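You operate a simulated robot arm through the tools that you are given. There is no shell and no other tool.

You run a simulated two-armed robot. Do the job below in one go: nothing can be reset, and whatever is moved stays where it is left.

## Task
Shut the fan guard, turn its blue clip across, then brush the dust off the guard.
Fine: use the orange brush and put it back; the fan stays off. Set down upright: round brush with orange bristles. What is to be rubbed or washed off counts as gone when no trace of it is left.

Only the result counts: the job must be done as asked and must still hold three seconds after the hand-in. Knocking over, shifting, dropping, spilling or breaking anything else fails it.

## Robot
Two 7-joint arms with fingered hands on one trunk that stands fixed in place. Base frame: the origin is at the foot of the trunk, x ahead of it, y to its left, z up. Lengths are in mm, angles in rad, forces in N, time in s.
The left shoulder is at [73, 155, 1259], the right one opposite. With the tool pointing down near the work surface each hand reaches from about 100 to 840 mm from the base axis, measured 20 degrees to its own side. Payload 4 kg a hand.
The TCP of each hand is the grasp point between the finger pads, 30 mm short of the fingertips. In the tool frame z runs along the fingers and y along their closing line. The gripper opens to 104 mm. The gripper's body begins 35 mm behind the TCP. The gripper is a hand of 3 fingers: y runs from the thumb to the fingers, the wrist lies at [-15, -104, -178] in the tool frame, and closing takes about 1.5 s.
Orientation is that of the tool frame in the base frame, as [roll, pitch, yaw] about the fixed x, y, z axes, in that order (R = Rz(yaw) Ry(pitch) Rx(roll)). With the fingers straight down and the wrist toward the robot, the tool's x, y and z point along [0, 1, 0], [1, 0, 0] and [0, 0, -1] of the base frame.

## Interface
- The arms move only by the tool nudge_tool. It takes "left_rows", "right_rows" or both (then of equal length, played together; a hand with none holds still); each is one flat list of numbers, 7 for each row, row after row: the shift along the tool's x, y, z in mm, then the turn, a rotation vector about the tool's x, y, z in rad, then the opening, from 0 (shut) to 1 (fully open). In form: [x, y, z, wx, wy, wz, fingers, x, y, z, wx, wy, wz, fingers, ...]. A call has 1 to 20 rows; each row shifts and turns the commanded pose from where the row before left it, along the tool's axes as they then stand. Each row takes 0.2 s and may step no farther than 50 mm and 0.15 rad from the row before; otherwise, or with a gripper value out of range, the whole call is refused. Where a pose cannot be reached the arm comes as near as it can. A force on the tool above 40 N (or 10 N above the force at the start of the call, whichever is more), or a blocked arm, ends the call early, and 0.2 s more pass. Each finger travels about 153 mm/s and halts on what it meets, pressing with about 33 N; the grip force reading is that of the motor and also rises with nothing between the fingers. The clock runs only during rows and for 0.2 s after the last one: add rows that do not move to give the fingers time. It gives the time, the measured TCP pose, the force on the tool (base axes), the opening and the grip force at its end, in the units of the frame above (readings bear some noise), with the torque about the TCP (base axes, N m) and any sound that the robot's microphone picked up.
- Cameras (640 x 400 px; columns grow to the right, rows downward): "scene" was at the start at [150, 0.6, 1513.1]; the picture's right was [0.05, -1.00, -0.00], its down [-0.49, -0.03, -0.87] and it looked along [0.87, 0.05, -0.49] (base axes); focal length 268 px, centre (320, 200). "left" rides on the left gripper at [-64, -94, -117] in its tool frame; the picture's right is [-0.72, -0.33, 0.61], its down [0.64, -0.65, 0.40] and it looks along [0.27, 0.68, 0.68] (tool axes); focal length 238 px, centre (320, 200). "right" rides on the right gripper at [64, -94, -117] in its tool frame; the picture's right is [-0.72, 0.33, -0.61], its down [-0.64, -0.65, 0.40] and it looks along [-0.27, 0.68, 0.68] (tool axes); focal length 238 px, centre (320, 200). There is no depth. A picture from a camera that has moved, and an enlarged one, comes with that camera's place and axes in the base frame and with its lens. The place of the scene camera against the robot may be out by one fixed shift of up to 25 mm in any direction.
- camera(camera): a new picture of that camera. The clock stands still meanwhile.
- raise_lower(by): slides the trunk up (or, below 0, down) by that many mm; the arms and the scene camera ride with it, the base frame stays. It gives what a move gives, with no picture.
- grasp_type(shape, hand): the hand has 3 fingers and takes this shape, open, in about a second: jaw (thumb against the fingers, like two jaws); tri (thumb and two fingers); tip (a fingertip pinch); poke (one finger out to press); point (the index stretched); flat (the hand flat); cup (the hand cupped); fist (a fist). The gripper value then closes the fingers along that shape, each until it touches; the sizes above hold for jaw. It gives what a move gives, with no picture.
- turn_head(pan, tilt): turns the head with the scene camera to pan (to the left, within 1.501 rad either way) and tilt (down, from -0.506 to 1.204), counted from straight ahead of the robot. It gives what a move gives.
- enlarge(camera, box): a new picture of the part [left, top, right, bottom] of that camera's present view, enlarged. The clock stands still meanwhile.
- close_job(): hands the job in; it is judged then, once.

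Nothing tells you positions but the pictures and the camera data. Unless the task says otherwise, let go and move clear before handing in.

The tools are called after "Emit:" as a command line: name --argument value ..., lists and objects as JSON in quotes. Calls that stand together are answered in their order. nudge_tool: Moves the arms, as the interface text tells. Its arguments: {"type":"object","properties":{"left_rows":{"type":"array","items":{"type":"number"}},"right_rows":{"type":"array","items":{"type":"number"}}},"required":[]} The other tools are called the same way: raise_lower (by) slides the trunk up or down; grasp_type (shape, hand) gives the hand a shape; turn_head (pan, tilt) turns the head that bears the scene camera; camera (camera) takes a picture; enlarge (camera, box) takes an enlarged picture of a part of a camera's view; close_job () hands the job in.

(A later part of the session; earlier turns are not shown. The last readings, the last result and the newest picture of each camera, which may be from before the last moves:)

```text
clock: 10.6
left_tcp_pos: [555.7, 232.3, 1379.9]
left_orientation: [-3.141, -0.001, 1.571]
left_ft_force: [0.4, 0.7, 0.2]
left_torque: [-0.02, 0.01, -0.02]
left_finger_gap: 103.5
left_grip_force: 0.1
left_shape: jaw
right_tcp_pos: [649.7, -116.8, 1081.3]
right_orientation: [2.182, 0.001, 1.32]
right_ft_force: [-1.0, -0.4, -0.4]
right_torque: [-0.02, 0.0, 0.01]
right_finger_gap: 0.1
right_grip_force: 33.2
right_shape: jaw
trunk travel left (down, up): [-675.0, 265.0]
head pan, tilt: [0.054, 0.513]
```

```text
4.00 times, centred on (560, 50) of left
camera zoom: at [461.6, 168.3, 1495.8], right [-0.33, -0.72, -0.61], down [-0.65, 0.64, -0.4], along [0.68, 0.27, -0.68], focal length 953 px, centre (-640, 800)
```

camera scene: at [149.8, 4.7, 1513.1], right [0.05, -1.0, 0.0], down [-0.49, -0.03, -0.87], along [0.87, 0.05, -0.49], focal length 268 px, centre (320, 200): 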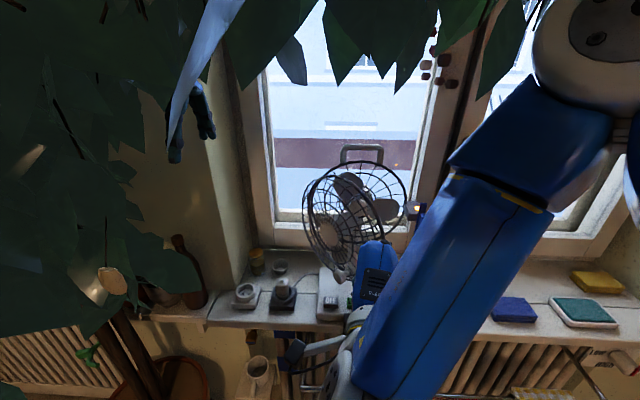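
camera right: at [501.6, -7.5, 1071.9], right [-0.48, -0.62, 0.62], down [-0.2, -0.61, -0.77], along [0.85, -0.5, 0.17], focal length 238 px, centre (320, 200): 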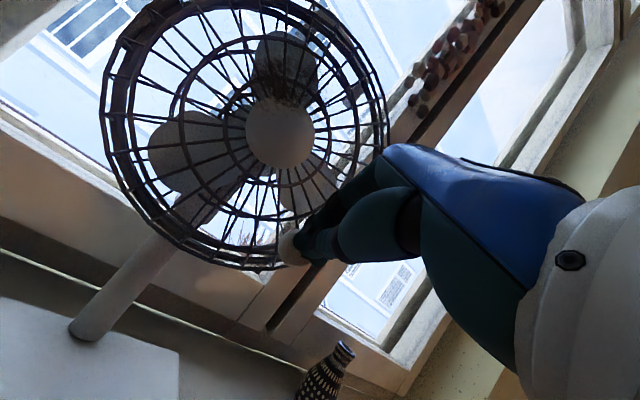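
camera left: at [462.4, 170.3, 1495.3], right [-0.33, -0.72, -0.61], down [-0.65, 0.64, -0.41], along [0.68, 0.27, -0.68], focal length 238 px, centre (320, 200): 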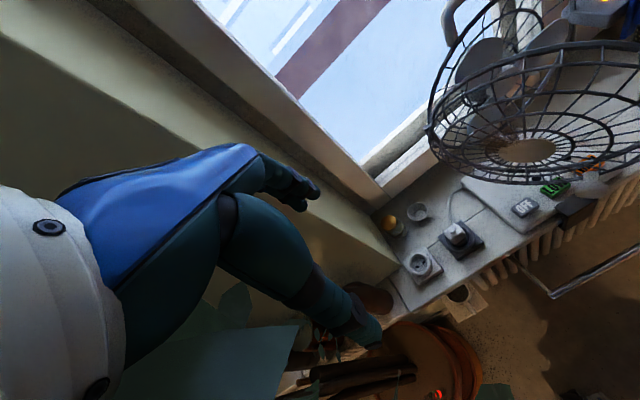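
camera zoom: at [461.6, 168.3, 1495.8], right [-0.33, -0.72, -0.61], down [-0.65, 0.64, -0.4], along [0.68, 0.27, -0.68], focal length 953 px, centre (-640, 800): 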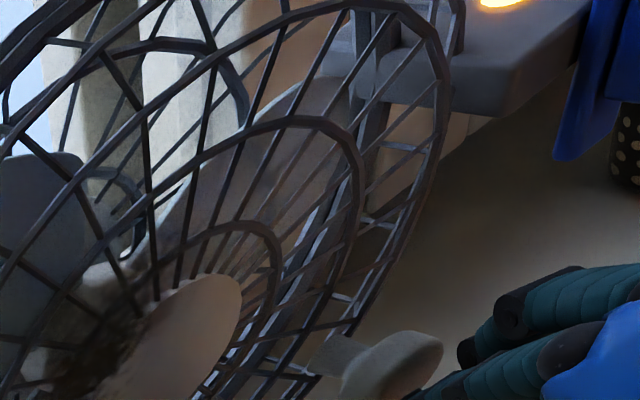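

The front ring is approaching the rear ring's plane. I'll keep pushing in small steps.

Emit:
nudge_tool --right_rows '[-0.5, 2.6, 3.8, 0, 0, 0, 0, -0.5, 2.6, 3.8, 0, 0, 0, 0]'

Emit:
enlarge --camera "scene" --box '[360, 180, 440, 230]'

Emit:
enlarge --camera "left" --box '[480, 0, 640, 100]'

Emit:
enlarge --camera "right" --box '[250, 200, 378, 280]'

```text
clock: 11.2
left_tcp_pos: [555.5, 234.6, 1379.6]
left_orientation: [3.14, 0.0, 1.572]
left_ft_force: [0.9, -0.2, -0.4]
left_torque: [-0.01, -0.02, 0.02]
left_finger_gap: 103.7
left_grip_force: 0.1
left_shape: jaw
right_tcp_pos: [657.9, -118.2, 1082.2]
right_orientation: [2.181, 0.0, 1.322]
right_ft_force: [-0.7, 1.1, -0.7]
right_torque: [0.0, 0.05, 0.01]
right_finger_gap: 0.0
right_grip_force: 33.0
right_shape: jaw
trunk travel left (down, up): [-675.0, 265.0]
head pan, tilt: [0.054, 0.513]
```

```text
8.00 times, centred on (400, 205) of scene
camera zoom: at [149.6, 1.2, 1513.1], right [0.05, -1.0, 0.0], down [-0.49, -0.03, -0.87], along [0.87, 0.05, -0.49], focal length 2147 px, centre (-320, 160)
```

zoom: 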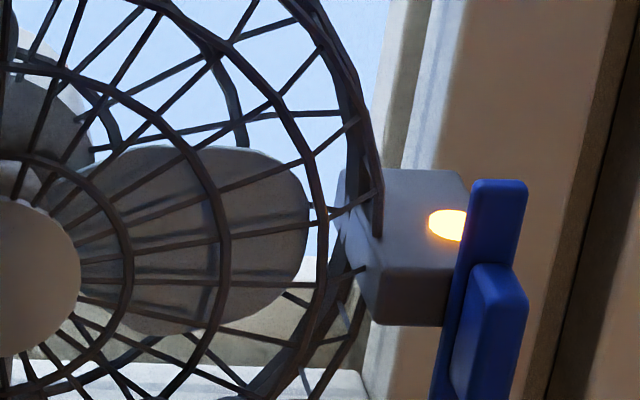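

```text
4.00 times, centred on (560, 50) of left
camera zoom: at [460.8, 168.5, 1496.0], right [-0.33, -0.72, -0.61], down [-0.65, 0.64, -0.41], along [0.68, 0.27, -0.68], focal length 953 px, centre (-640, 800)
```

zoom: 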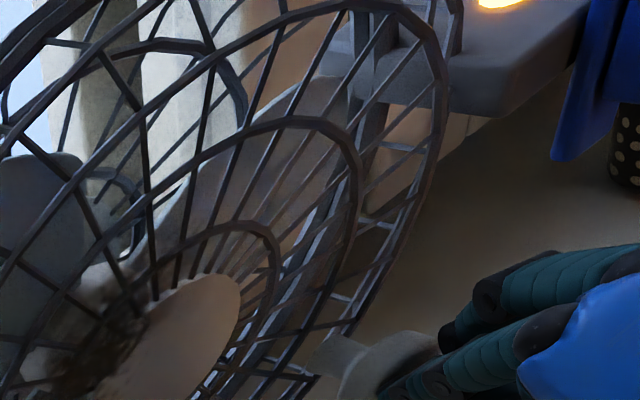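

```text
5.00 times, centred on (314, 240) of right
camera zoom: at [528.3, -19.4, 1072.3], right [-0.48, -0.62, 0.62], down [-0.2, -0.61, -0.77], along [0.85, -0.49, 0.17], focal length 1192 px, centre (350, 0)
```

zoom: 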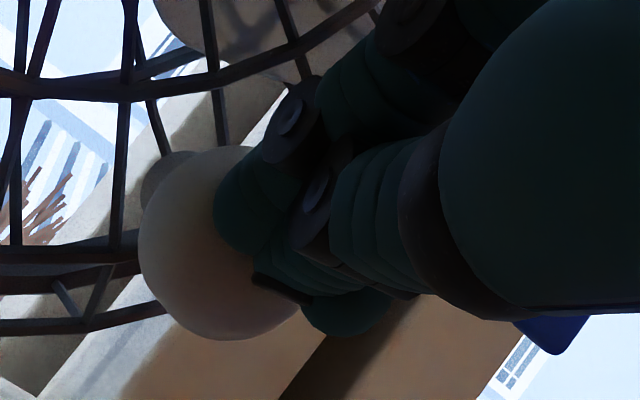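

The guard did not move in that last step, so it may already be seated. I'll look at the whole guard again.

Emit:
enlarge --camera "scene" --box '[290, 150, 434, 240]'

Emit:
enlarge --camera "left" --box '[400, 0, 640, 150]'

Emit:
camera --camera "right"

```text
4.44 times, centred on (362, 195) of scene
camera zoom: at [149.6, 1.2, 1513.1], right [0.05, -1.0, 0.0], down [-0.49, -0.03, -0.87], along [0.87, 0.05, -0.49], focal length 1193 px, centre (133, 222)
```

zoom: 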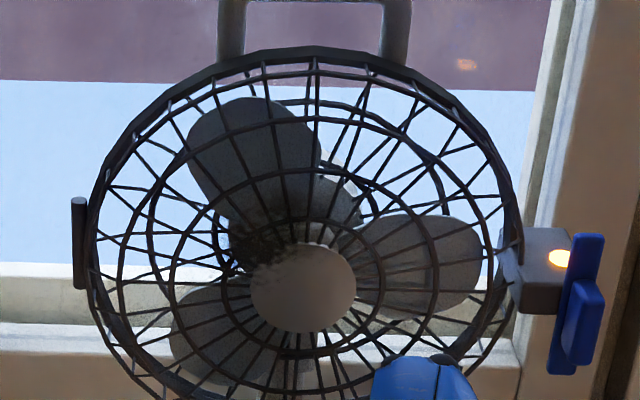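

```text
2.67 times, centred on (520, 75) of left
camera zoom: at [460.8, 168.5, 1496.0], right [-0.33, -0.72, -0.61], down [-0.65, 0.64, -0.41], along [0.68, 0.27, -0.68], focal length 636 px, centre (-213, 533)
```

zoom: 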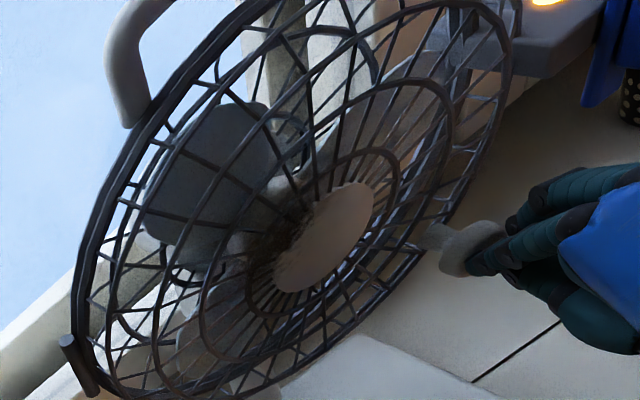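

```text
taken
camera right: at [528.3, -19.4, 1072.3], right [-0.48, -0.62, 0.62], down [-0.2, -0.61, -0.77], along [0.85, -0.49, 0.17], focal length 238 px, centre (320, 200)
```

right: 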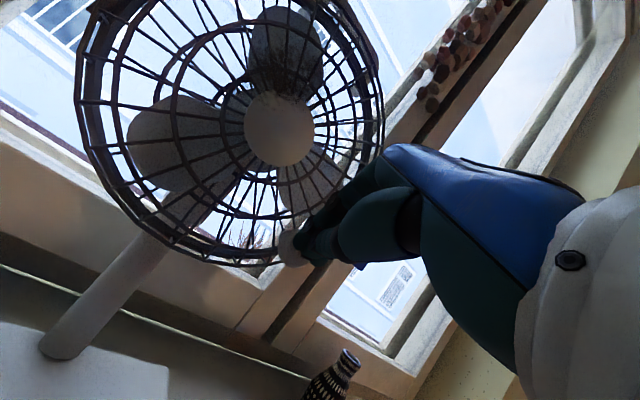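

The front and rear rings now coincide, so the guard looks shut. I'll press gently a few mm to confirm that it's seated.

Emit:
nudge_tool --right_rows '[0, 1.4, 2.0, 0, 0, 0, 0, 0, 1.4, 2.0, 0, 0, 0, 0]'

Emit:
enlarge --camera "left" --box '[400, 0, 640, 150]'

```text
clock: 11.8
left_tcp_pos: [552.1, 235.6, 1381.9]
left_orientation: [3.138, 0.001, 1.572]
left_ft_force: [0.6, 0.6, 0.2]
left_torque: [-0.02, -0.03, 0.02]
left_finger_gap: 103.7
left_grip_force: 0.0
left_shape: jaw
right_tcp_pos: [660.3, -118.5, 1084.5]
right_orientation: [2.18, 0.0, 1.321]
right_ft_force: [-11.0, 1.0, 2.4]
right_torque: [-0.01, 0.16, 0.02]
right_finger_gap: 0.1
right_grip_force: 32.7
right_shape: jaw
trunk travel left (down, up): [-675.0, 265.0]
head pan, tilt: [0.054, 0.513]
```

```text
2.67 times, centred on (520, 75) of left
camera zoom: at [457.5, 169.9, 1496.9], right [-0.32, -0.72, -0.61], down [-0.65, 0.64, -0.41], along [0.69, 0.27, -0.68], focal length 636 px, centre (-213, 533)
```

zoom: 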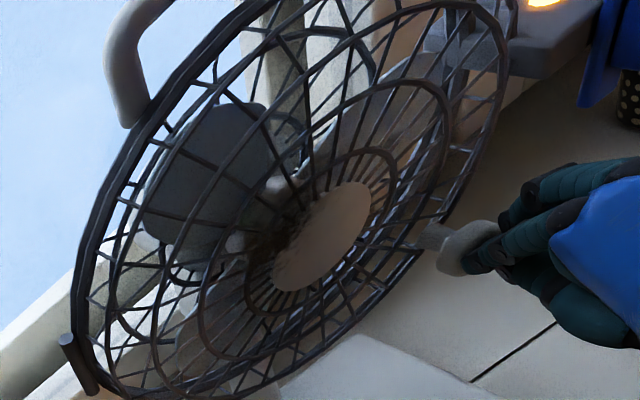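

A light press gave 11 N of resistance, so the guard is seated shut. Next I'll back off and turn the hand so it points forward with the wrist to the right, ready to straddle the clip's grip.

Emit:
nudge_tool --right_rows '[0, 0, -10, 0, 0, 0, 0, 0, 0, -25, 0, 0, 0, 0, 0, 0, -30, 0, 0, 0, 0, 0, 0, -20, -0.12, 0, 0, 0, 0, 0, 0, -0.122, 0, 0, 0, 0, 0, 0, -0.122, 0, 0, 0, 0, 0, 0, -0.122, 0, 0, 0, 0, 0, 0, -0.122, 0, 0, 0, 0, 0, 0, 0, 0.125, 0, 0, 0, 0, 0, 0, 0.125, 0, 0]'

Emit:
enlarge --camera "scene" --box '[280, 130, 440, 230]'

Emit:
enlarge --camera "left" --box '[400, 0, 640, 150]'

```text
clock: 14.0
left_tcp_pos: [553.8, 231.4, 1379.6]
left_orientation: [3.139, 0.001, 1.572]
left_ft_force: [-0.1, -0.2, -0.4]
left_torque: [0.01, 0.01, 0.02]
left_finger_gap: 103.6
left_grip_force: 0.0
left_shape: jaw
right_tcp_pos: [595.0, -103.0, 1130.6]
right_orientation: [1.573, -0.002, 1.572]
right_ft_force: [-0.4, 0.1, 0.1]
right_torque: [0.02, 0.01, -0.02]
right_finger_gap: 0.0
right_grip_force: 33.2
right_shape: jaw
trunk travel left (down, up): [-675.0, 265.0]
head pan, tilt: [0.054, 0.513]
```

```text
4.00 times, centred on (360, 180) of scene
camera zoom: at [149.0, -0.3, 1513.2], right [0.05, -1.0, 0.0], down [-0.49, -0.03, -0.87], along [0.87, 0.05, -0.49], focal length 1074 px, centre (160, 280)
```

zoom: 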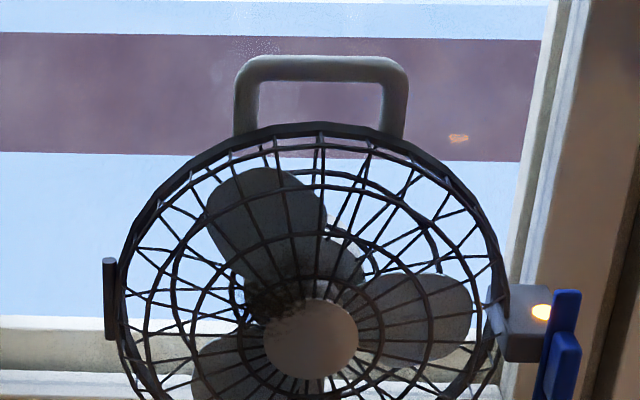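

```text
2.67 times, centred on (520, 75) of left
camera zoom: at [460.7, 167.0, 1496.2], right [-0.33, -0.72, -0.61], down [-0.65, 0.64, -0.4], along [0.68, 0.27, -0.68], focal length 636 px, centre (-213, 533)
```

zoom: 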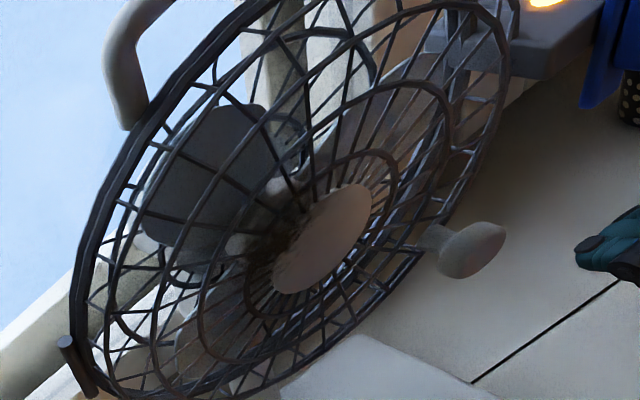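

The guard stays shut. Now I'll shift right and roll the hand so the closing line is horizontal, opening the fingers partway.

Emit:
nudge_tool --right_rows '[-37, 0, 0, 0, 0, 0, 0.3, -37, 0, 0, 0, 0, 0, 0.5, -36, 0, 0, 0, 0, 0, 0.5, 0, 0, 0, 0, 0, -0.1428, 0.5, 0, 0, 0, 0, 0, -0.1428, 0.5, 0, 0, 0, 0, 0, -0.1428, 0.5, 0, 0, 0, 0, 0, -0.1428, 0.5, 0, 0, 0, 0, 0, -0.1428, 0.5, 0, 0, 0, 0, 0, -0.1428, 0.5, 0, 0, 0, 0, 0, -0.1428, 0.5, 0, 0, 0, 0, 0, -0.1428, 0.5, 0, 0, 0, 0, 0, -0.1428, 0.5, 0, 0, 0, 0, 0, -0.1428, 0.5, 0, 0, 0, 0, 0, -0.1428, 0.5]'

Emit:
camera --camera "right"

Emit:
camera --camera "scene"

Emit:
camera --camera "left"

```text
clock: 17.0
left_tcp_pos: [555.6, 233.6, 1379.8]
left_orientation: [-3.141, 0.0, 1.57]
left_ft_force: [0.7, 0.3, 0.8]
left_torque: [0.01, 0.01, 0.01]
left_finger_gap: 103.7
left_grip_force: 0.0
left_shape: jaw
right_tcp_pos: [596.5, -212.0, 1130.7]
right_orientation: [3.059, 1.568, 3.059]
right_ft_force: [0.5, 0.0, 0.1]
right_torque: [-0.04, -0.01, 0.01]
right_finger_gap: 51.5
right_grip_force: 0.0
right_shape: jaw
trunk travel left (down, up): [-675.0, 265.0]
head pan, tilt: [0.054, 0.513]
```

```text
taken
camera right: at [478.4, -307.2, 1067.0], right [-0.61, 0.33, 0.72], down [0.41, -0.65, 0.64], along [0.68, 0.68, 0.27], focal length 238 px, centre (320, 200)
```

right: 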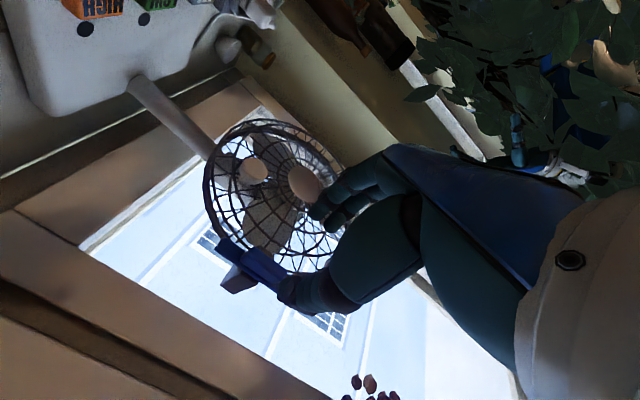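

```text
taken
camera scene: at [149.9, 0.6, 1513.0], right [0.05, -1.0, 0.0], down [-0.49, -0.03, -0.87], along [0.87, 0.05, -0.49], focal length 268 px, centre (320, 200)
```

scene: 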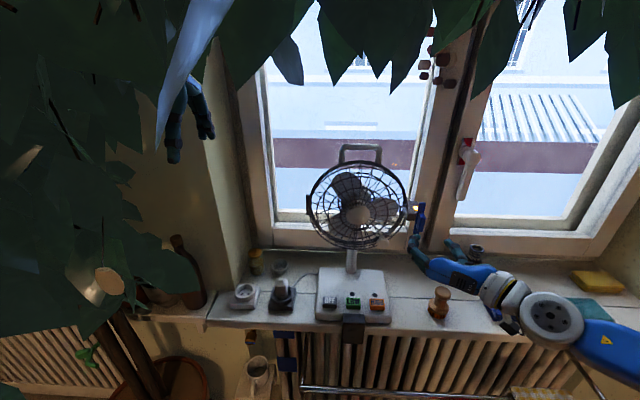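

```text
taken
camera left: at [461.8, 167.9, 1495.7], right [-0.33, -0.72, -0.61], down [-0.65, 0.64, -0.4], along [0.68, 0.27, -0.68], focal length 238 px, centre (320, 200)
```

left: 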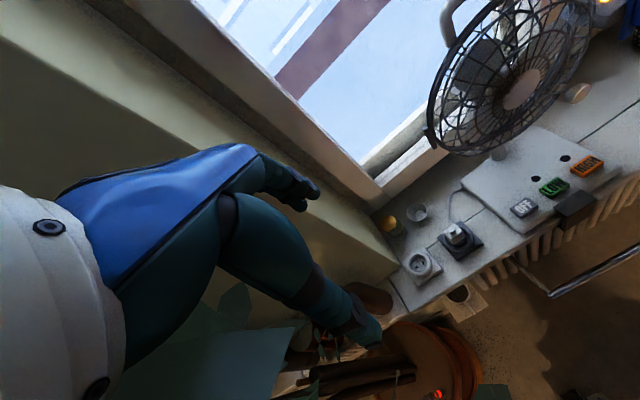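

The hand now straddles the line to the clip. I'll zoom on the clip from both cameras to align precisely.

Emit:
enlarge --camera "right" --box '[190, 180, 350, 320]'

Emit:
enlarge --camera "scene" --box '[380, 190, 476, 290]'

Emit:
enlarge --camera "left" --box '[560, 0, 640, 50]'

```text
2.86 times, centred on (270, 250) of right
camera zoom: at [478.4, -307.2, 1067.0], right [-0.61, 0.33, 0.72], down [0.41, -0.65, 0.64], along [0.68, 0.68, 0.27], focal length 681 px, centre (463, 57)
```

zoom: 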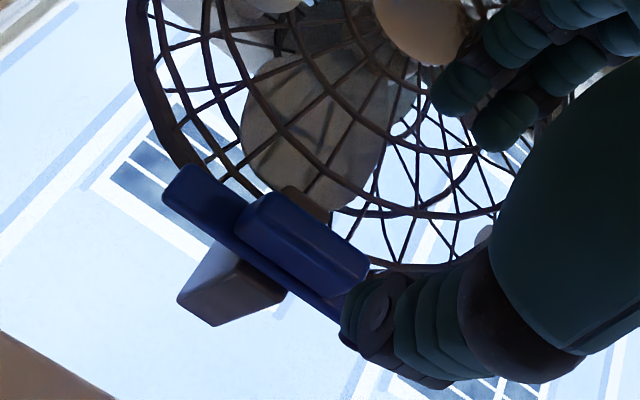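

```text
4.00 times, centred on (428, 240) of scene
camera zoom: at [149.9, 0.6, 1513.0], right [0.05, -1.0, 0.0], down [-0.49, -0.03, -0.87], along [0.87, 0.05, -0.49], focal length 1074 px, centre (-112, 40)
```

zoom: 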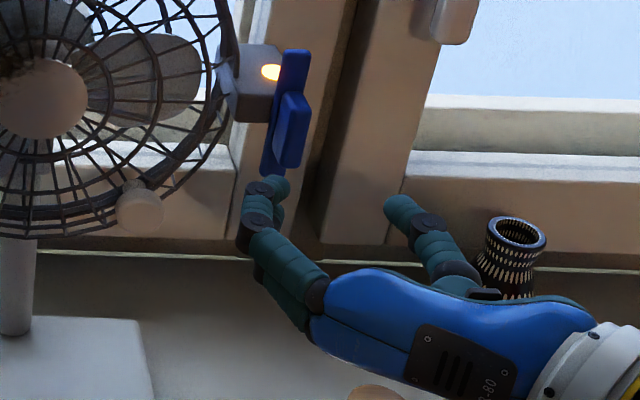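

```text
8.00 times, centred on (600, 25) of left
camera zoom: at [461.8, 167.9, 1495.7], right [-0.33, -0.72, -0.61], down [-0.65, 0.64, -0.4], along [0.68, 0.27, -0.68], focal length 1907 px, centre (-1920, 1600)
```

zoom: 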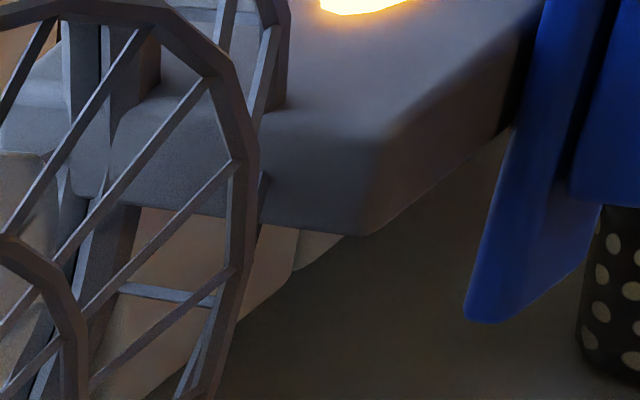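

The grip is centred at about y -210, z 1129 (length about 44 mm), matching the hand's line. I'll advance 60 mm first and check before the last bit.

Emit:
nudge_tool --right_rows '[0, 2, 15, 0, 0, 0, 0.5, 0, 0, 15, 0, 0, 0, 0.5, 0, 0, 15, 0, 0, 0, 0.5, 0, 0, 12, 0, 0, 0, 0.5]'

Emit:
enlarge --camera "right" --box '[190, 180, 350, 320]'

Emit:
enlarge --camera "scene" --box '[380, 180, 476, 280]'

```text
clock: 18.0
left_tcp_pos: [556.0, 233.6, 1378.2]
left_orientation: [-3.141, -0.001, 1.569]
left_ft_force: [0.4, 0.1, 0.2]
left_torque: [0.02, -0.01, 0.0]
left_finger_gap: 103.8
left_grip_force: 0.0
left_shape: jaw
right_tcp_pos: [653.1, -211.3, 1130.8]
right_orientation: [2.847, 1.568, 2.848]
right_ft_force: [-0.3, -0.7, 0.1]
right_torque: [0.0, 0.02, -0.02]
right_finger_gap: 51.8
right_grip_force: 0.0
right_shape: jaw
trunk travel left (down, up): [-675.0, 265.0]
head pan, tilt: [0.054, 0.513]
```

```text
2.86 times, centred on (270, 250) of right
camera zoom: at [535.5, -304.9, 1067.1], right [-0.61, 0.33, 0.72], down [0.41, -0.65, 0.64], along [0.68, 0.68, 0.27], focal length 681 px, centre (463, 57)
```

zoom: 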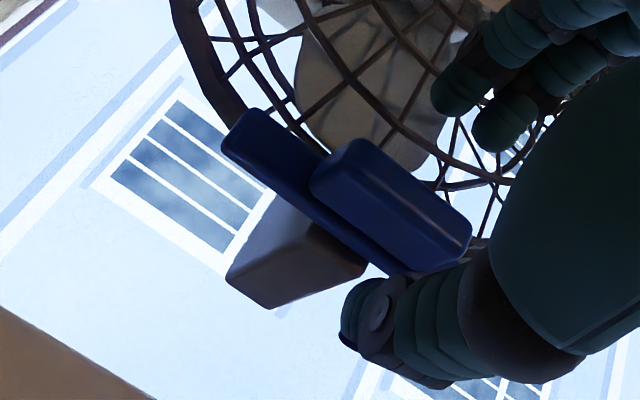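

```text
4.00 times, centred on (428, 230) of scene
camera zoom: at [150.3, 0.4, 1513.0], right [0.05, -1.0, 0.0], down [-0.49, -0.03, -0.87], along [0.87, 0.05, -0.49], focal length 1074 px, centre (-112, 80)
```

zoom: 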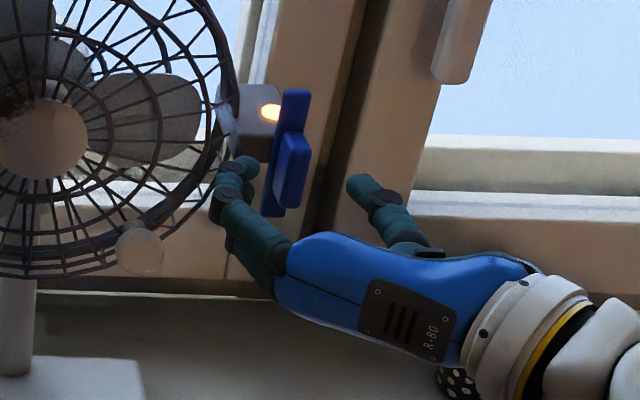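

Alignment holds: the grip's centre is at about (693, -210, 1129.6), between the thumb and fingers. I'll advance another 14 mm and close on it.

Emit:
nudge_tool --right_rows '[0, 1, 7, 0, 0, 0, 0.5, -0.5, 0, 7, 0, 0, 0, 0.5]'

Emit:
enlarge --camera "right" --box '[190, 150, 350, 290]'

Emit:
enlarge --camera "scene" --box '[395, 185, 459, 225]'

```text
clock: 18.6
left_tcp_pos: [555.8, 232.5, 1379.5]
left_orientation: [3.141, 0.001, 1.571]
left_ft_force: [1.0, 0.4, 1.0]
left_torque: [0.0, -0.03, -0.02]
left_finger_gap: 103.7
left_grip_force: 0.1
left_shape: jaw
right_tcp_pos: [667.1, -208.6, 1131.6]
right_orientation: [2.808, 1.565, 2.808]
right_ft_force: [0.3, 0.0, 0.9]
right_torque: [-0.03, -0.04, 0.0]
right_finger_gap: 51.7
right_grip_force: 0.0
right_shape: jaw
trunk travel left (down, up): [-675.0, 265.0]
head pan, tilt: [0.054, 0.513]
```

```text
2.86 times, centred on (270, 220) of right
camera zoom: at [549.8, -303.5, 1067.4], right [-0.61, 0.32, 0.72], down [0.41, -0.65, 0.64], along [0.68, 0.68, 0.27], focal length 681 px, centre (463, 143)
```

zoom: 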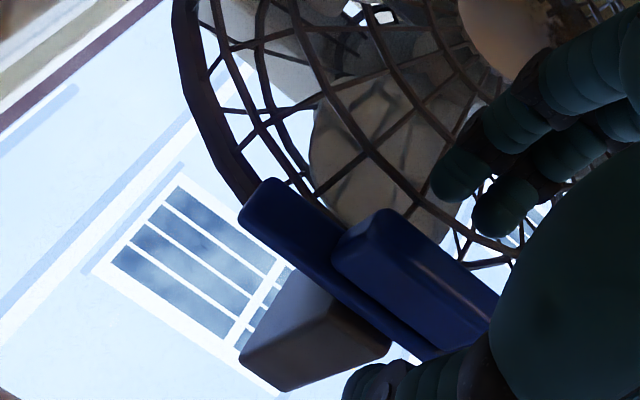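

```text
10.00 times, centred on (427, 205) of scene
camera zoom: at [150.6, 0.5, 1513.0], right [0.05, -1.0, 0.0], down [-0.49, -0.03, -0.87], along [0.87, 0.05, -0.49], focal length 2684 px, centre (-750, 150)
```

zoom: 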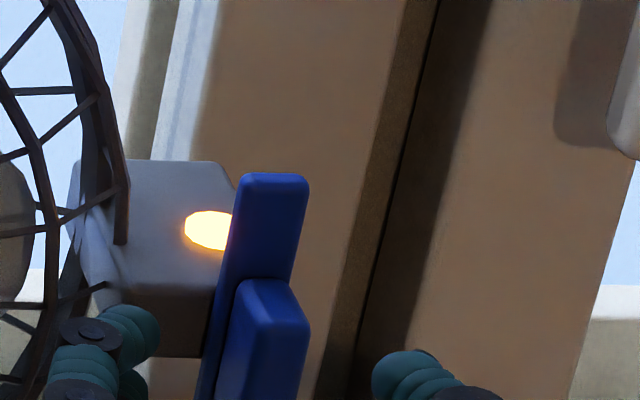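

The grip sits between the fingers and thumb. I'll close on it.

Emit:
nudge_tool --right_rows '[0, 0, 0, 0, 0, 0, 0.35, 0, 0, 0, 0, 0, 0, 0.2, 0, 0, 0, 0, 0, 0, 0.1, 0, 0, 0, 0, 0, 0, 0, 0, 0, 0, 0, 0, 0, 0]'

Emit:
camera --camera "right"

Emit:
enlarge --camera "scene" --box '[388, 180, 468, 230]'

```text
clock: 19.8
left_tcp_pos: [554.4, 234.3, 1379.3]
left_orientation: [-3.141, 0.0, 1.57]
left_ft_force: [-0.1, -0.2, -0.5]
left_torque: [0.0, 0.0, 0.0]
left_finger_gap: 103.8
left_grip_force: 0.1
left_shape: jaw
right_tcp_pos: [668.5, -208.9, 1132.0]
right_orientation: [2.722, 1.567, 2.721]
right_ft_force: [1.2, -0.3, 0.0]
right_torque: [0.01, -0.03, 0.04]
right_finger_gap: 7.9
right_grip_force: 32.3
right_shape: jaw
trunk travel left (down, up): [-675.0, 265.0]
head pan, tilt: [0.054, 0.513]
```

```text
taken
camera right: at [549.5, -303.5, 1067.6], right [-0.61, 0.33, 0.72], down [0.41, -0.65, 0.64], along [0.68, 0.68, 0.27], focal length 238 px, centre (320, 200)
```

right: 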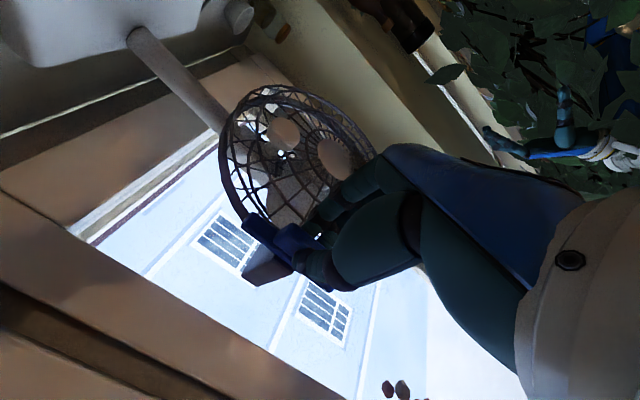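

```text
8.00 times, centred on (428, 205) of scene
camera zoom: at [150.3, 0.4, 1513.0], right [0.05, -1.0, 0.0], down [-0.49, -0.03, -0.87], along [0.87, 0.05, -0.49], focal length 2147 px, centre (-544, 160)
```

zoom: 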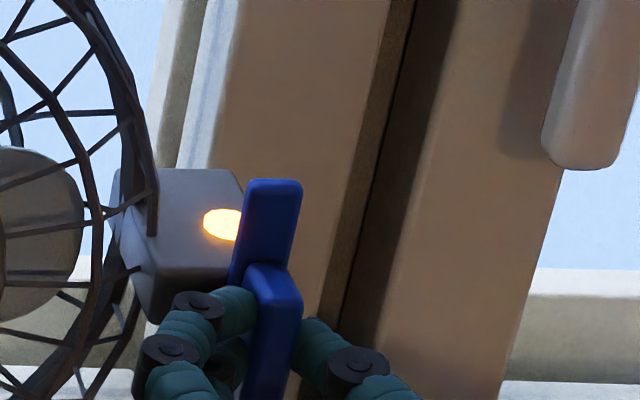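

The grip is held (gap 8 mm, firm). I'll try turning it clockwise (as seen from the robot) a little and watch the torque.

Emit:
nudge_tool --right_rows '[0, 0, 0, 0, 0, 0.08, 0, 0, 0, 0, 0, 0, 0.08, 0, 0, 0, 0, 0, 0, 0.08, 0]'

Emit:
enlarge --camera "scene" --box '[388, 180, 468, 230]'

```text
clock: 20.6
left_tcp_pos: [555.5, 233.7, 1379.0]
left_orientation: [-3.141, 0.001, 1.572]
left_ft_force: [-0.6, 0.3, -1.0]
left_torque: [0.04, -0.01, -0.01]
left_finger_gap: 103.4
left_grip_force: 0.1
left_shape: jaw
right_tcp_pos: [666.7, -208.6, 1131.3]
right_orientation: [1.586, 1.328, 1.584]
right_ft_force: [0.4, -0.4, 1.6]
right_torque: [-0.04, -0.02, 0.07]
right_finger_gap: 7.4
right_grip_force: 33.1
right_shape: jaw
trunk travel left (down, up): [-675.0, 265.0]
head pan, tilt: [0.054, 0.513]
```

```text
8.00 times, centred on (428, 205) of scene
camera zoom: at [150.2, 0.7, 1513.1], right [0.05, -1.0, 0.0], down [-0.49, -0.03, -0.87], along [0.87, 0.05, -0.49], focal length 2147 px, centre (-544, 160)
```

zoom: 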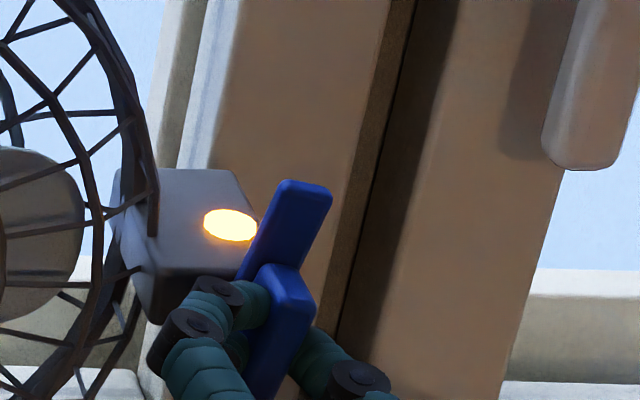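

The clip turns freely in this direction with almost no torque. I'll continue the turn and check midway.

Emit:
nudge_tool --right_rows '[0, 0, 0, 0, 0, 0.1, 0, 0, 0, 0, 0, 0, 0.1, 0, 0, 0, 0, 0, 0, 0.1, 0, 0, 0, 0, 0, 0, 0.1, 0, 0, 0, 0, 0, 0, 0.1, 0, 0, 0, 0, 0, 0, 0.1, 0]'

Emit:
enlarge --camera "scene" --box '[388, 180, 468, 230]'

Emit:
camera --camera "right"

```text
clock: 22.0
left_tcp_pos: [554.1, 232.8, 1379.7]
left_orientation: [-3.141, 0.001, 1.57]
left_ft_force: [-0.1, 0.7, 0.3]
left_torque: [-0.01, -0.01, -0.04]
left_finger_gap: 103.6
left_grip_force: 0.0
left_shape: jaw
right_tcp_pos: [666.8, -209.6, 1131.1]
right_orientation: [1.576, 0.728, 1.572]
right_ft_force: [0.6, -2.1, -0.9]
right_torque: [-0.03, 0.0, -0.01]
right_finger_gap: 7.5
right_grip_force: 33.2
right_shape: jaw
trunk travel left (down, up): [-675.0, 265.0]
head pan, tilt: [0.054, 0.513]
```

```text
8.00 times, centred on (428, 205) of scene
camera zoom: at [150.1, 0.5, 1513.0], right [0.05, -1.0, 0.0], down [-0.49, -0.03, -0.87], along [0.87, 0.05, -0.49], focal length 2147 px, centre (-544, 160)
```

zoom: 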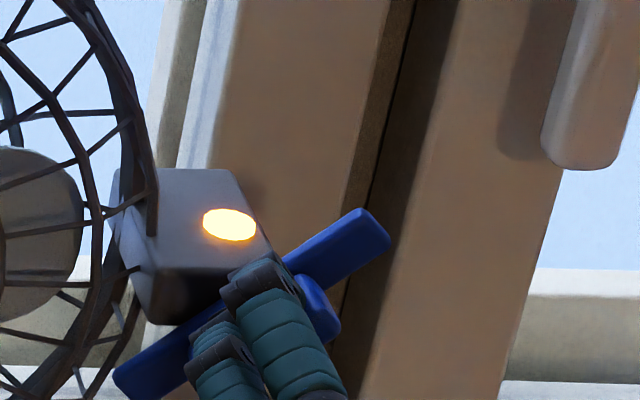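

```text
taken
camera right: at [549.4, -225.0, 1018.5], right [-0.61, -0.32, 0.72], down [0.4, -0.91, -0.06], along [0.68, 0.25, 0.69], focal length 238 px, centre (320, 200)
```

right: 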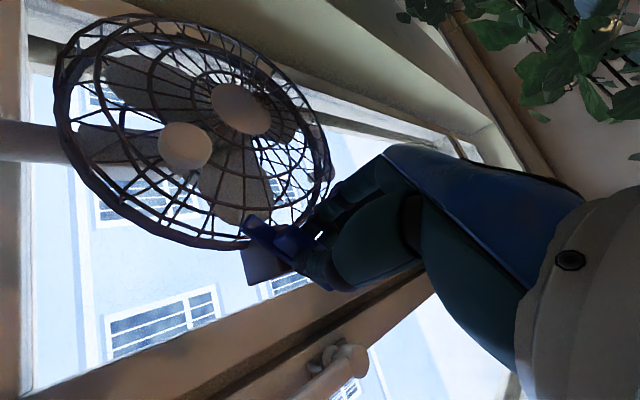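

The bar is swinging toward the guard ring. I'll continue to horizontal.

Emit:
nudge_tool --right_rows '[0, 0, 0, 0, 0, 0.1, 0, 0, 0, 0, 0, 0, 0.1, 0, 0, 0, 0, 0, 0, 0.1, 0, 0, 0, 0, 0, 0, 0.1, 0, 0, 0, 0, 0, 0, 0.1, 0, 0, 0, 0, 0, 0, 0.1, 0, 0, 0, 0, 0, 0, 0.1, 0]'

Emit:
enlarge --camera "scene" --box '[388, 180, 468, 230]'

Emit:
camera --camera "right"

```text
clock: 23.6
left_tcp_pos: [555.8, 232.6, 1379.9]
left_orientation: [3.141, 0.0, 1.571]
left_ft_force: [0.6, 0.0, 0.1]
left_torque: [-0.01, 0.02, -0.02]
left_finger_gap: 103.5
left_grip_force: 0.1
left_shape: jaw
right_tcp_pos: [666.7, -209.5, 1131.5]
right_orientation: [1.575, 0.028, 1.57]
right_ft_force: [-1.1, -2.7, -3.4]
right_torque: [-0.05, 0.05, -0.03]
right_finger_gap: 7.7
right_grip_force: 33.2
right_shape: jaw
trunk travel left (down, up): [-675.0, 265.0]
head pan, tilt: [0.054, 0.513]
```

```text
8.00 times, centred on (428, 205) of scene
camera zoom: at [150.6, 0.2, 1513.0], right [0.05, -1.0, 0.0], down [-0.49, -0.03, -0.87], along [0.87, 0.05, -0.49], focal length 2147 px, centre (-544, 160)
```

zoom: 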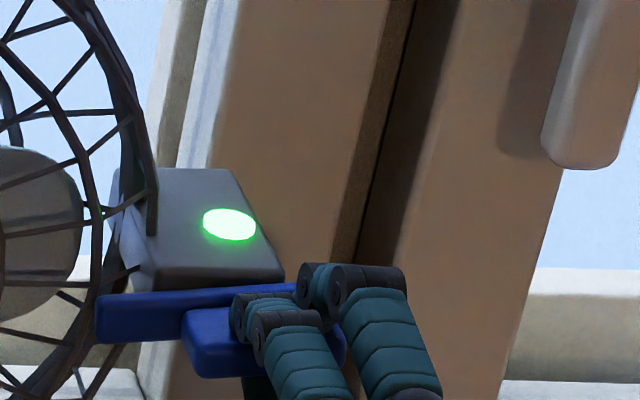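

```text
taken
camera right: at [549.5, -148.9, 1035.1], right [-0.61, -0.71, 0.35], down [0.4, -0.66, -0.64], along [0.68, -0.25, 0.69], focal length 238 px, centre (320, 200)
```

right: 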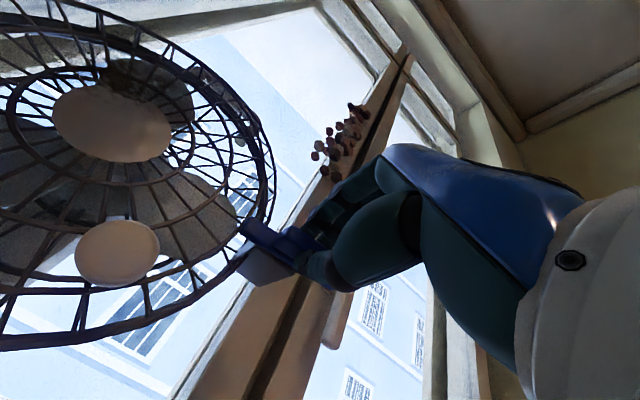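

The indicator turned green: the clip is across. I'll finish the last few hundredths of a radian, release and back away.

Emit:
nudge_tool --right_rows '[0, 0, 0, 0, 0, 0.03, 0, 0, 0, 0, 0, 0, 0, 0.1, 0, 0, 0, 0, 0, 0, 0.25, 0, 0, 0, 0, 0, 0, 0.3, 0, 0, 0, 0, 0, 0, 0.3, 0, 0, -10, 0, 0, 0, 0.3, 0, 0, -15, 0, 0, 0, 0.3, 0, 0, -25, 0, 0, 0, 0.3, 0, 0, -30, 0, 0, 0, 0.3]'

Emit:
enlarge --camera "scene" --box '[388, 180, 468, 230]'

Emit:
camera --camera "right"

Emit:
enlarge --camera "scene" --box '[290, 140, 450, 260]'

```text
clock: 25.6
left_tcp_pos: [553.8, 233.6, 1381.2]
left_orientation: [3.14, -0.001, 1.572]
left_ft_force: [0.2, 0.1, -0.1]
left_torque: [-0.03, -0.02, -0.01]
left_finger_gap: 103.7
left_grip_force: 0.1
left_shape: jaw
right_tcp_pos: [584.4, -208.4, 1133.7]
right_orientation: [1.572, 0.0, 1.57]
right_ft_force: [-0.4, 0.9, -0.3]
right_torque: [-0.05, 0.02, 0.0]
right_finger_gap: 30.6
right_grip_force: 0.0
right_shape: jaw
trunk travel left (down, up): [-675.0, 265.0]
head pan, tilt: [0.054, 0.513]
```

```text
8.00 times, centred on (428, 205) of scene
camera zoom: at [147.4, 1.7, 1513.4], right [0.05, -1.0, 0.0], down [-0.49, -0.03, -0.87], along [0.87, 0.05, -0.49], focal length 2147 px, centre (-544, 160)
```

zoom: 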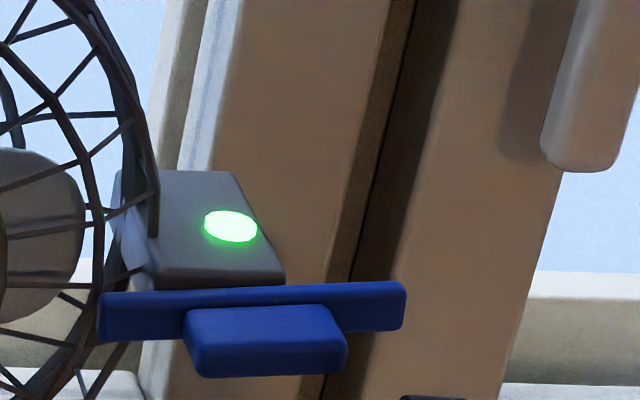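

```text
taken
camera right: at [467.7, -144.5, 1038.3], right [-0.61, -0.72, 0.33], down [0.4, -0.64, -0.65], along [0.68, -0.27, 0.68], focal length 238 px, centre (320, 200)
```

right: 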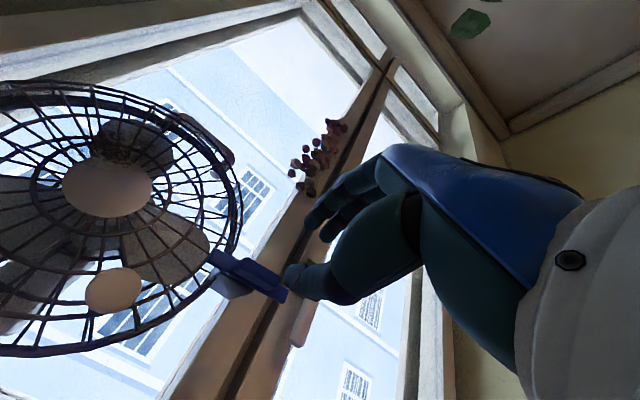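

```text
3.33 times, centred on (370, 200) of scene
camera zoom: at [147.4, 1.7, 1513.4], right [0.05, -1.0, 0.0], down [-0.49, -0.03, -0.87], along [0.87, 0.05, -0.49], focal length 895 px, centre (153, 200)
```

zoom: 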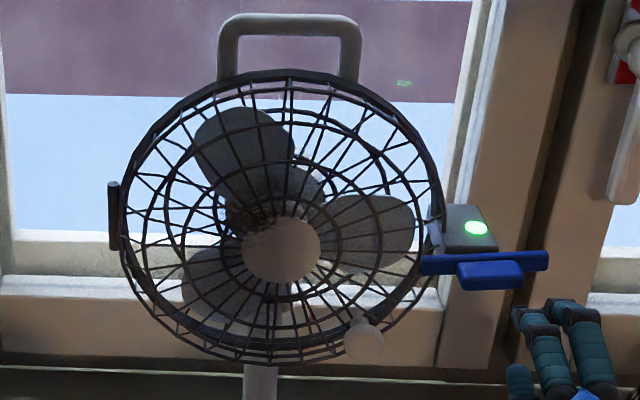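

The clip now lies across the ring with a green light. Next is the brush: I'll back away, move right and point the hand down above it.

Emit:
nudge_tool --right_rows '[-38, 0, -22, 0, 0, 0, 0.5, -38, 0, -22, 0, 0, 0, 1, 0, 0, 0, 0.1428, 0, 0, 1, 0, 0, 0, 0.1428, 0, 0, 1, 0, 0, 0, 0.1428, 0, 0, 1, 0, 0, 0, 0.1428, 0, 0, 1, 0, 0, 0, 0.1428, 0, 0, 1, 0, 0, 0, 0.1428, 0, 0, 1, 0, 0, 0, 0.1428, 0, 0, 1, 0, 0, 0, 0.1428, 0, 0, 1, 0, 0, 0, 0.1428, 0, 0, 1, 0, 0, 0, 0.1428, 0, 0, 1, 0, 0, 0, 0.1428, 0, 0, 1]'

Emit:
camera --camera "right"

Emit:
camera --camera "scene"

```text
clock: 28.4
left_tcp_pos: [556.7, 233.5, 1378.8]
left_orientation: [-3.141, 0.0, 1.571]
left_ft_force: [0.0, -0.7, -0.5]
left_torque: [-0.03, 0.0, 0.01]
left_finger_gap: 103.8
left_grip_force: 0.0
left_shape: jaw
right_tcp_pos: [544.2, -284.8, 1131.7]
right_orientation: [-3.137, 0.0, 1.572]
right_ft_force: [-0.7, -0.1, -0.9]
right_torque: [0.01, 0.01, -0.01]
right_finger_gap: 103.7
right_grip_force: 0.1
right_shape: jaw
trunk travel left (down, up): [-675.0, 265.0]
head pan, tilt: [0.054, 0.513]
```

```text
taken
camera right: at [449.5, -221.3, 1248.7], right [0.33, -0.72, 0.61], down [-0.66, -0.64, -0.4], along [0.68, -0.27, -0.68], focal length 238 px, centre (320, 200)
```

right: 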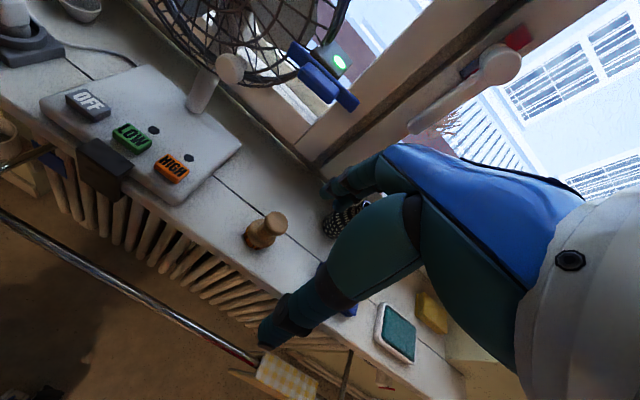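

```text
taken
camera scene: at [151.0, 1.1, 1512.9], right [0.05, -1.0, 0.0], down [-0.49, -0.03, -0.87], along [0.87, 0.05, -0.49], focal length 268 px, centre (320, 200)
```

scene: 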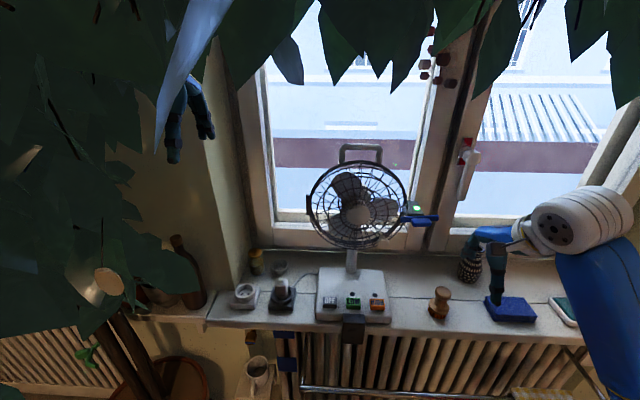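

The brush is in clear view of the right camera. I'll zoom for accurate triangulation.

Emit:
enlarge --camera "right" --box '[216, 195, 312, 255]'

Emit:
enlarge --camera "scene" --box '[408, 275, 472, 325]'

```text
6.67 times, centred on (264, 225) of right
camera zoom: at [449.5, -221.3, 1248.7], right [0.33, -0.72, 0.61], down [-0.66, -0.64, -0.4], along [0.68, -0.27, -0.68], focal length 1589 px, centre (693, 33)
```

zoom: 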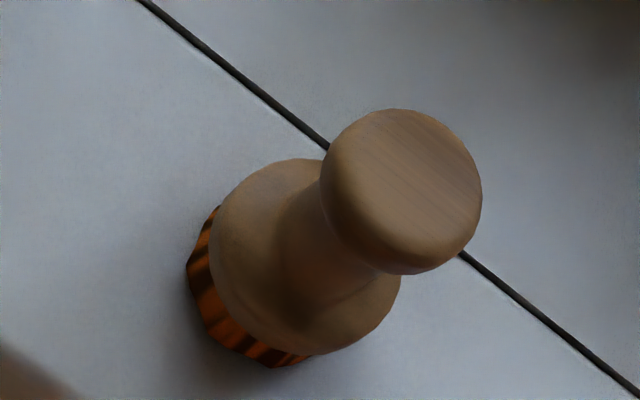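

```text
8.00 times, centred on (440, 300) of scene
camera zoom: at [151.0, 1.1, 1512.9], right [0.05, -1.0, 0.0], down [-0.49, -0.03, -0.87], along [0.87, 0.05, -0.49], focal length 2147 px, centre (-640, -600)
```

zoom: 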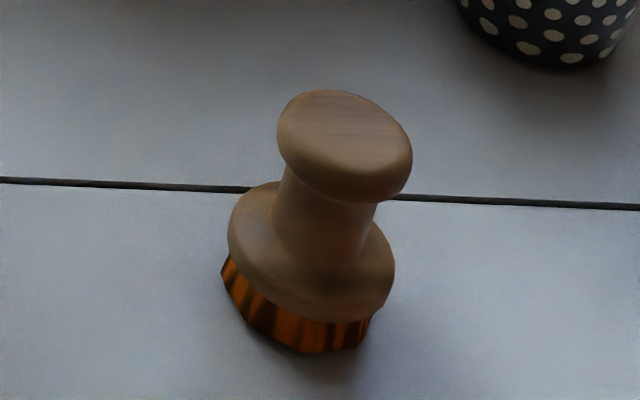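

Triangulating gives the brush knob near (677, -304, 906) with the sill around z 848. I'll descend partway and move forward above it, then re-measure.

Emit:
nudge_tool --right_rows '[-4, 0, 45, 0, 0, 0, 1, -4, 10, 47, 0, 0, 0, 1, -4, 35, 0, 0, 0, 0, 1, -3, 35, 0, 0, 0, 0, 1, -2, 33, 0, 0, 0, 0, 1]'

Emit:
camera --camera "right"

Emit:
enlarge --camera "scene" --box '[390, 190, 518, 330]'

```text
clock: 29.6
left_tcp_pos: [555.5, 233.9, 1378.8]
left_orientation: [-3.142, 0.0, 1.571]
left_ft_force: [0.6, 0.0, 0.1]
left_torque: [0.01, 0.03, -0.02]
left_finger_gap: 103.5
left_grip_force: 0.0
left_shape: jaw
right_tcp_pos: [656.0, -301.2, 1038.1]
right_orientation: [-3.137, 0.0, 1.571]
right_ft_force: [-0.2, 0.2, -0.5]
right_torque: [0.01, 0.02, -0.02]
right_finger_gap: 103.9
right_grip_force: 0.1
right_shape: jaw
trunk travel left (down, up): [-675.0, 265.0]
head pan, tilt: [0.054, 0.513]
```

```text
taken
camera right: at [562.3, -238.2, 1155.4], right [0.33, -0.72, 0.61], down [-0.65, -0.64, -0.4], along [0.68, -0.27, -0.68], focal length 238 px, centre (320, 200)
```

right: 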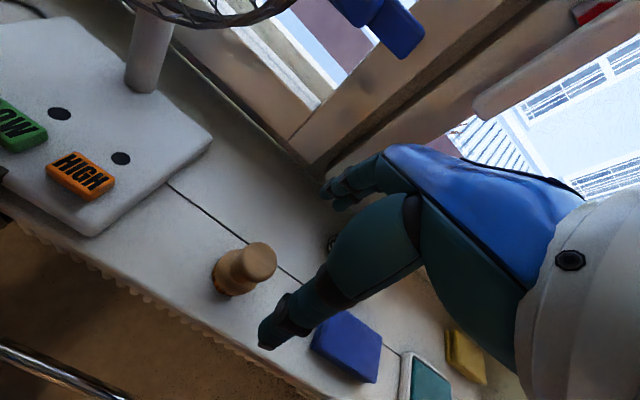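

```text
2.86 times, centred on (454, 260) of scene
camera zoom: at [151.1, 1.4, 1512.9], right [0.05, -1.0, 0.0], down [-0.49, -0.03, -0.87], along [0.87, 0.05, -0.49], focal length 767 px, centre (-63, 29)
```

zoom: 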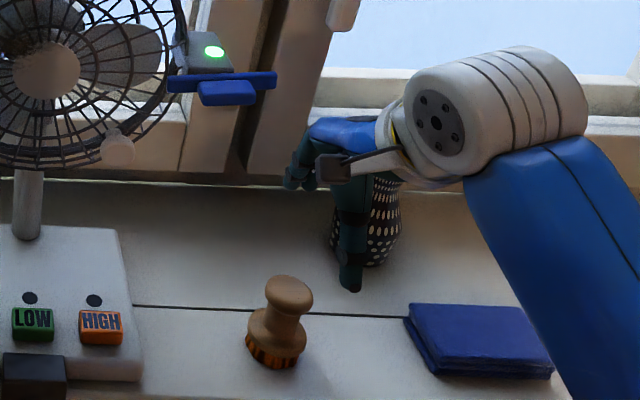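

Emit:
enlarge --camera "right" --box '[196, 230, 292, 310]'

```text
5.00 times, centred on (244, 270) of right
camera zoom: at [562.3, -238.2, 1155.4], right [0.33, -0.72, 0.61], down [-0.65, -0.64, -0.4], along [0.68, -0.27, -0.68], focal length 1192 px, centre (700, -150)
```

zoom: 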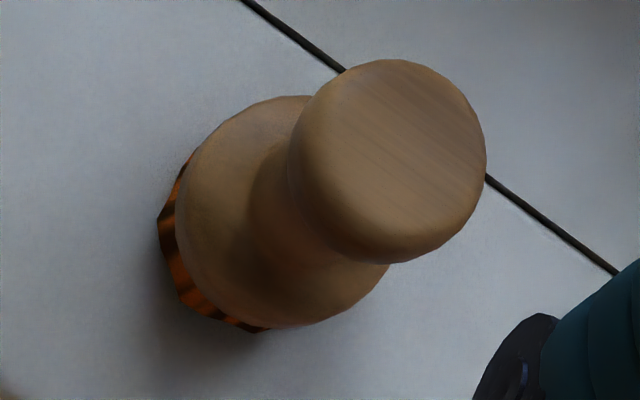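

The second view puts the brush axis at about (666, -299.5), knob centre z about 924, knob 41 mm wide. I'll centre over it and lower to just above.

Emit:
nudge_tool --right_rows '[1.5, 10, 15, 0, 0, 0, 1, 0, 0, 20, 0, 0, 0, 1, 0, 0, 20, 0, 0, 0, 1]'

Emit:
camera --camera "right"

Emit:
enlarge --camera "scene" --box '[400, 230, 496, 330]'

```text
clock: 30.4
left_tcp_pos: [555.1, 233.8, 1379.4]
left_orientation: [3.14, 0.001, 1.572]
left_ft_force: [1.0, 0.2, -0.1]
left_torque: [-0.01, 0.01, 0.01]
left_finger_gap: 103.7
left_grip_force: 0.0
left_shape: jaw
right_tcp_pos: [666.3, -299.7, 983.9]
right_orientation: [-3.14, -0.001, 1.571]
right_ft_force: [-0.3, 0.2, -0.2]
right_torque: [-0.02, 0.04, -0.02]
right_finger_gap: 103.8
right_grip_force: 0.0
right_shape: jaw
trunk travel left (down, up): [-675.0, 265.0]
head pan, tilt: [0.054, 0.513]
```

```text
taken
camera right: at [571.0, -237.5, 1101.0], right [0.33, -0.72, 0.61], down [-0.65, -0.64, -0.4], along [0.68, -0.27, -0.68], focal length 238 px, centre (320, 200)
```

right: 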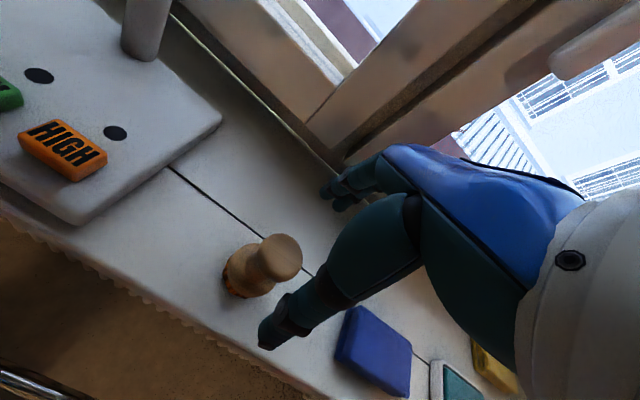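

```text
4.00 times, centred on (448, 280) of scene
camera zoom: at [149.9, 0.5, 1513.1], right [0.05, -1.0, 0.0], down [-0.49, -0.03, -0.87], along [0.87, 0.05, -0.49], focal length 1074 px, centre (-192, -120)
```

zoom: 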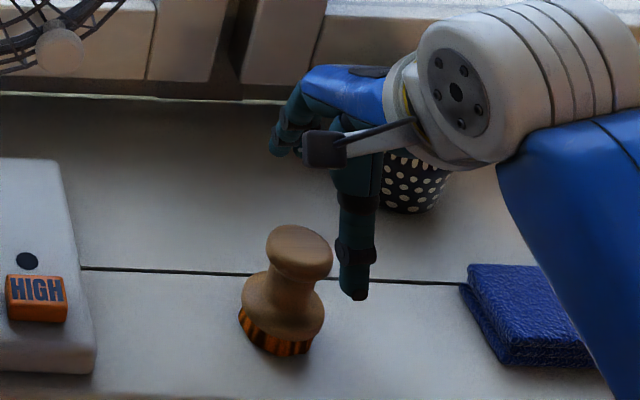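

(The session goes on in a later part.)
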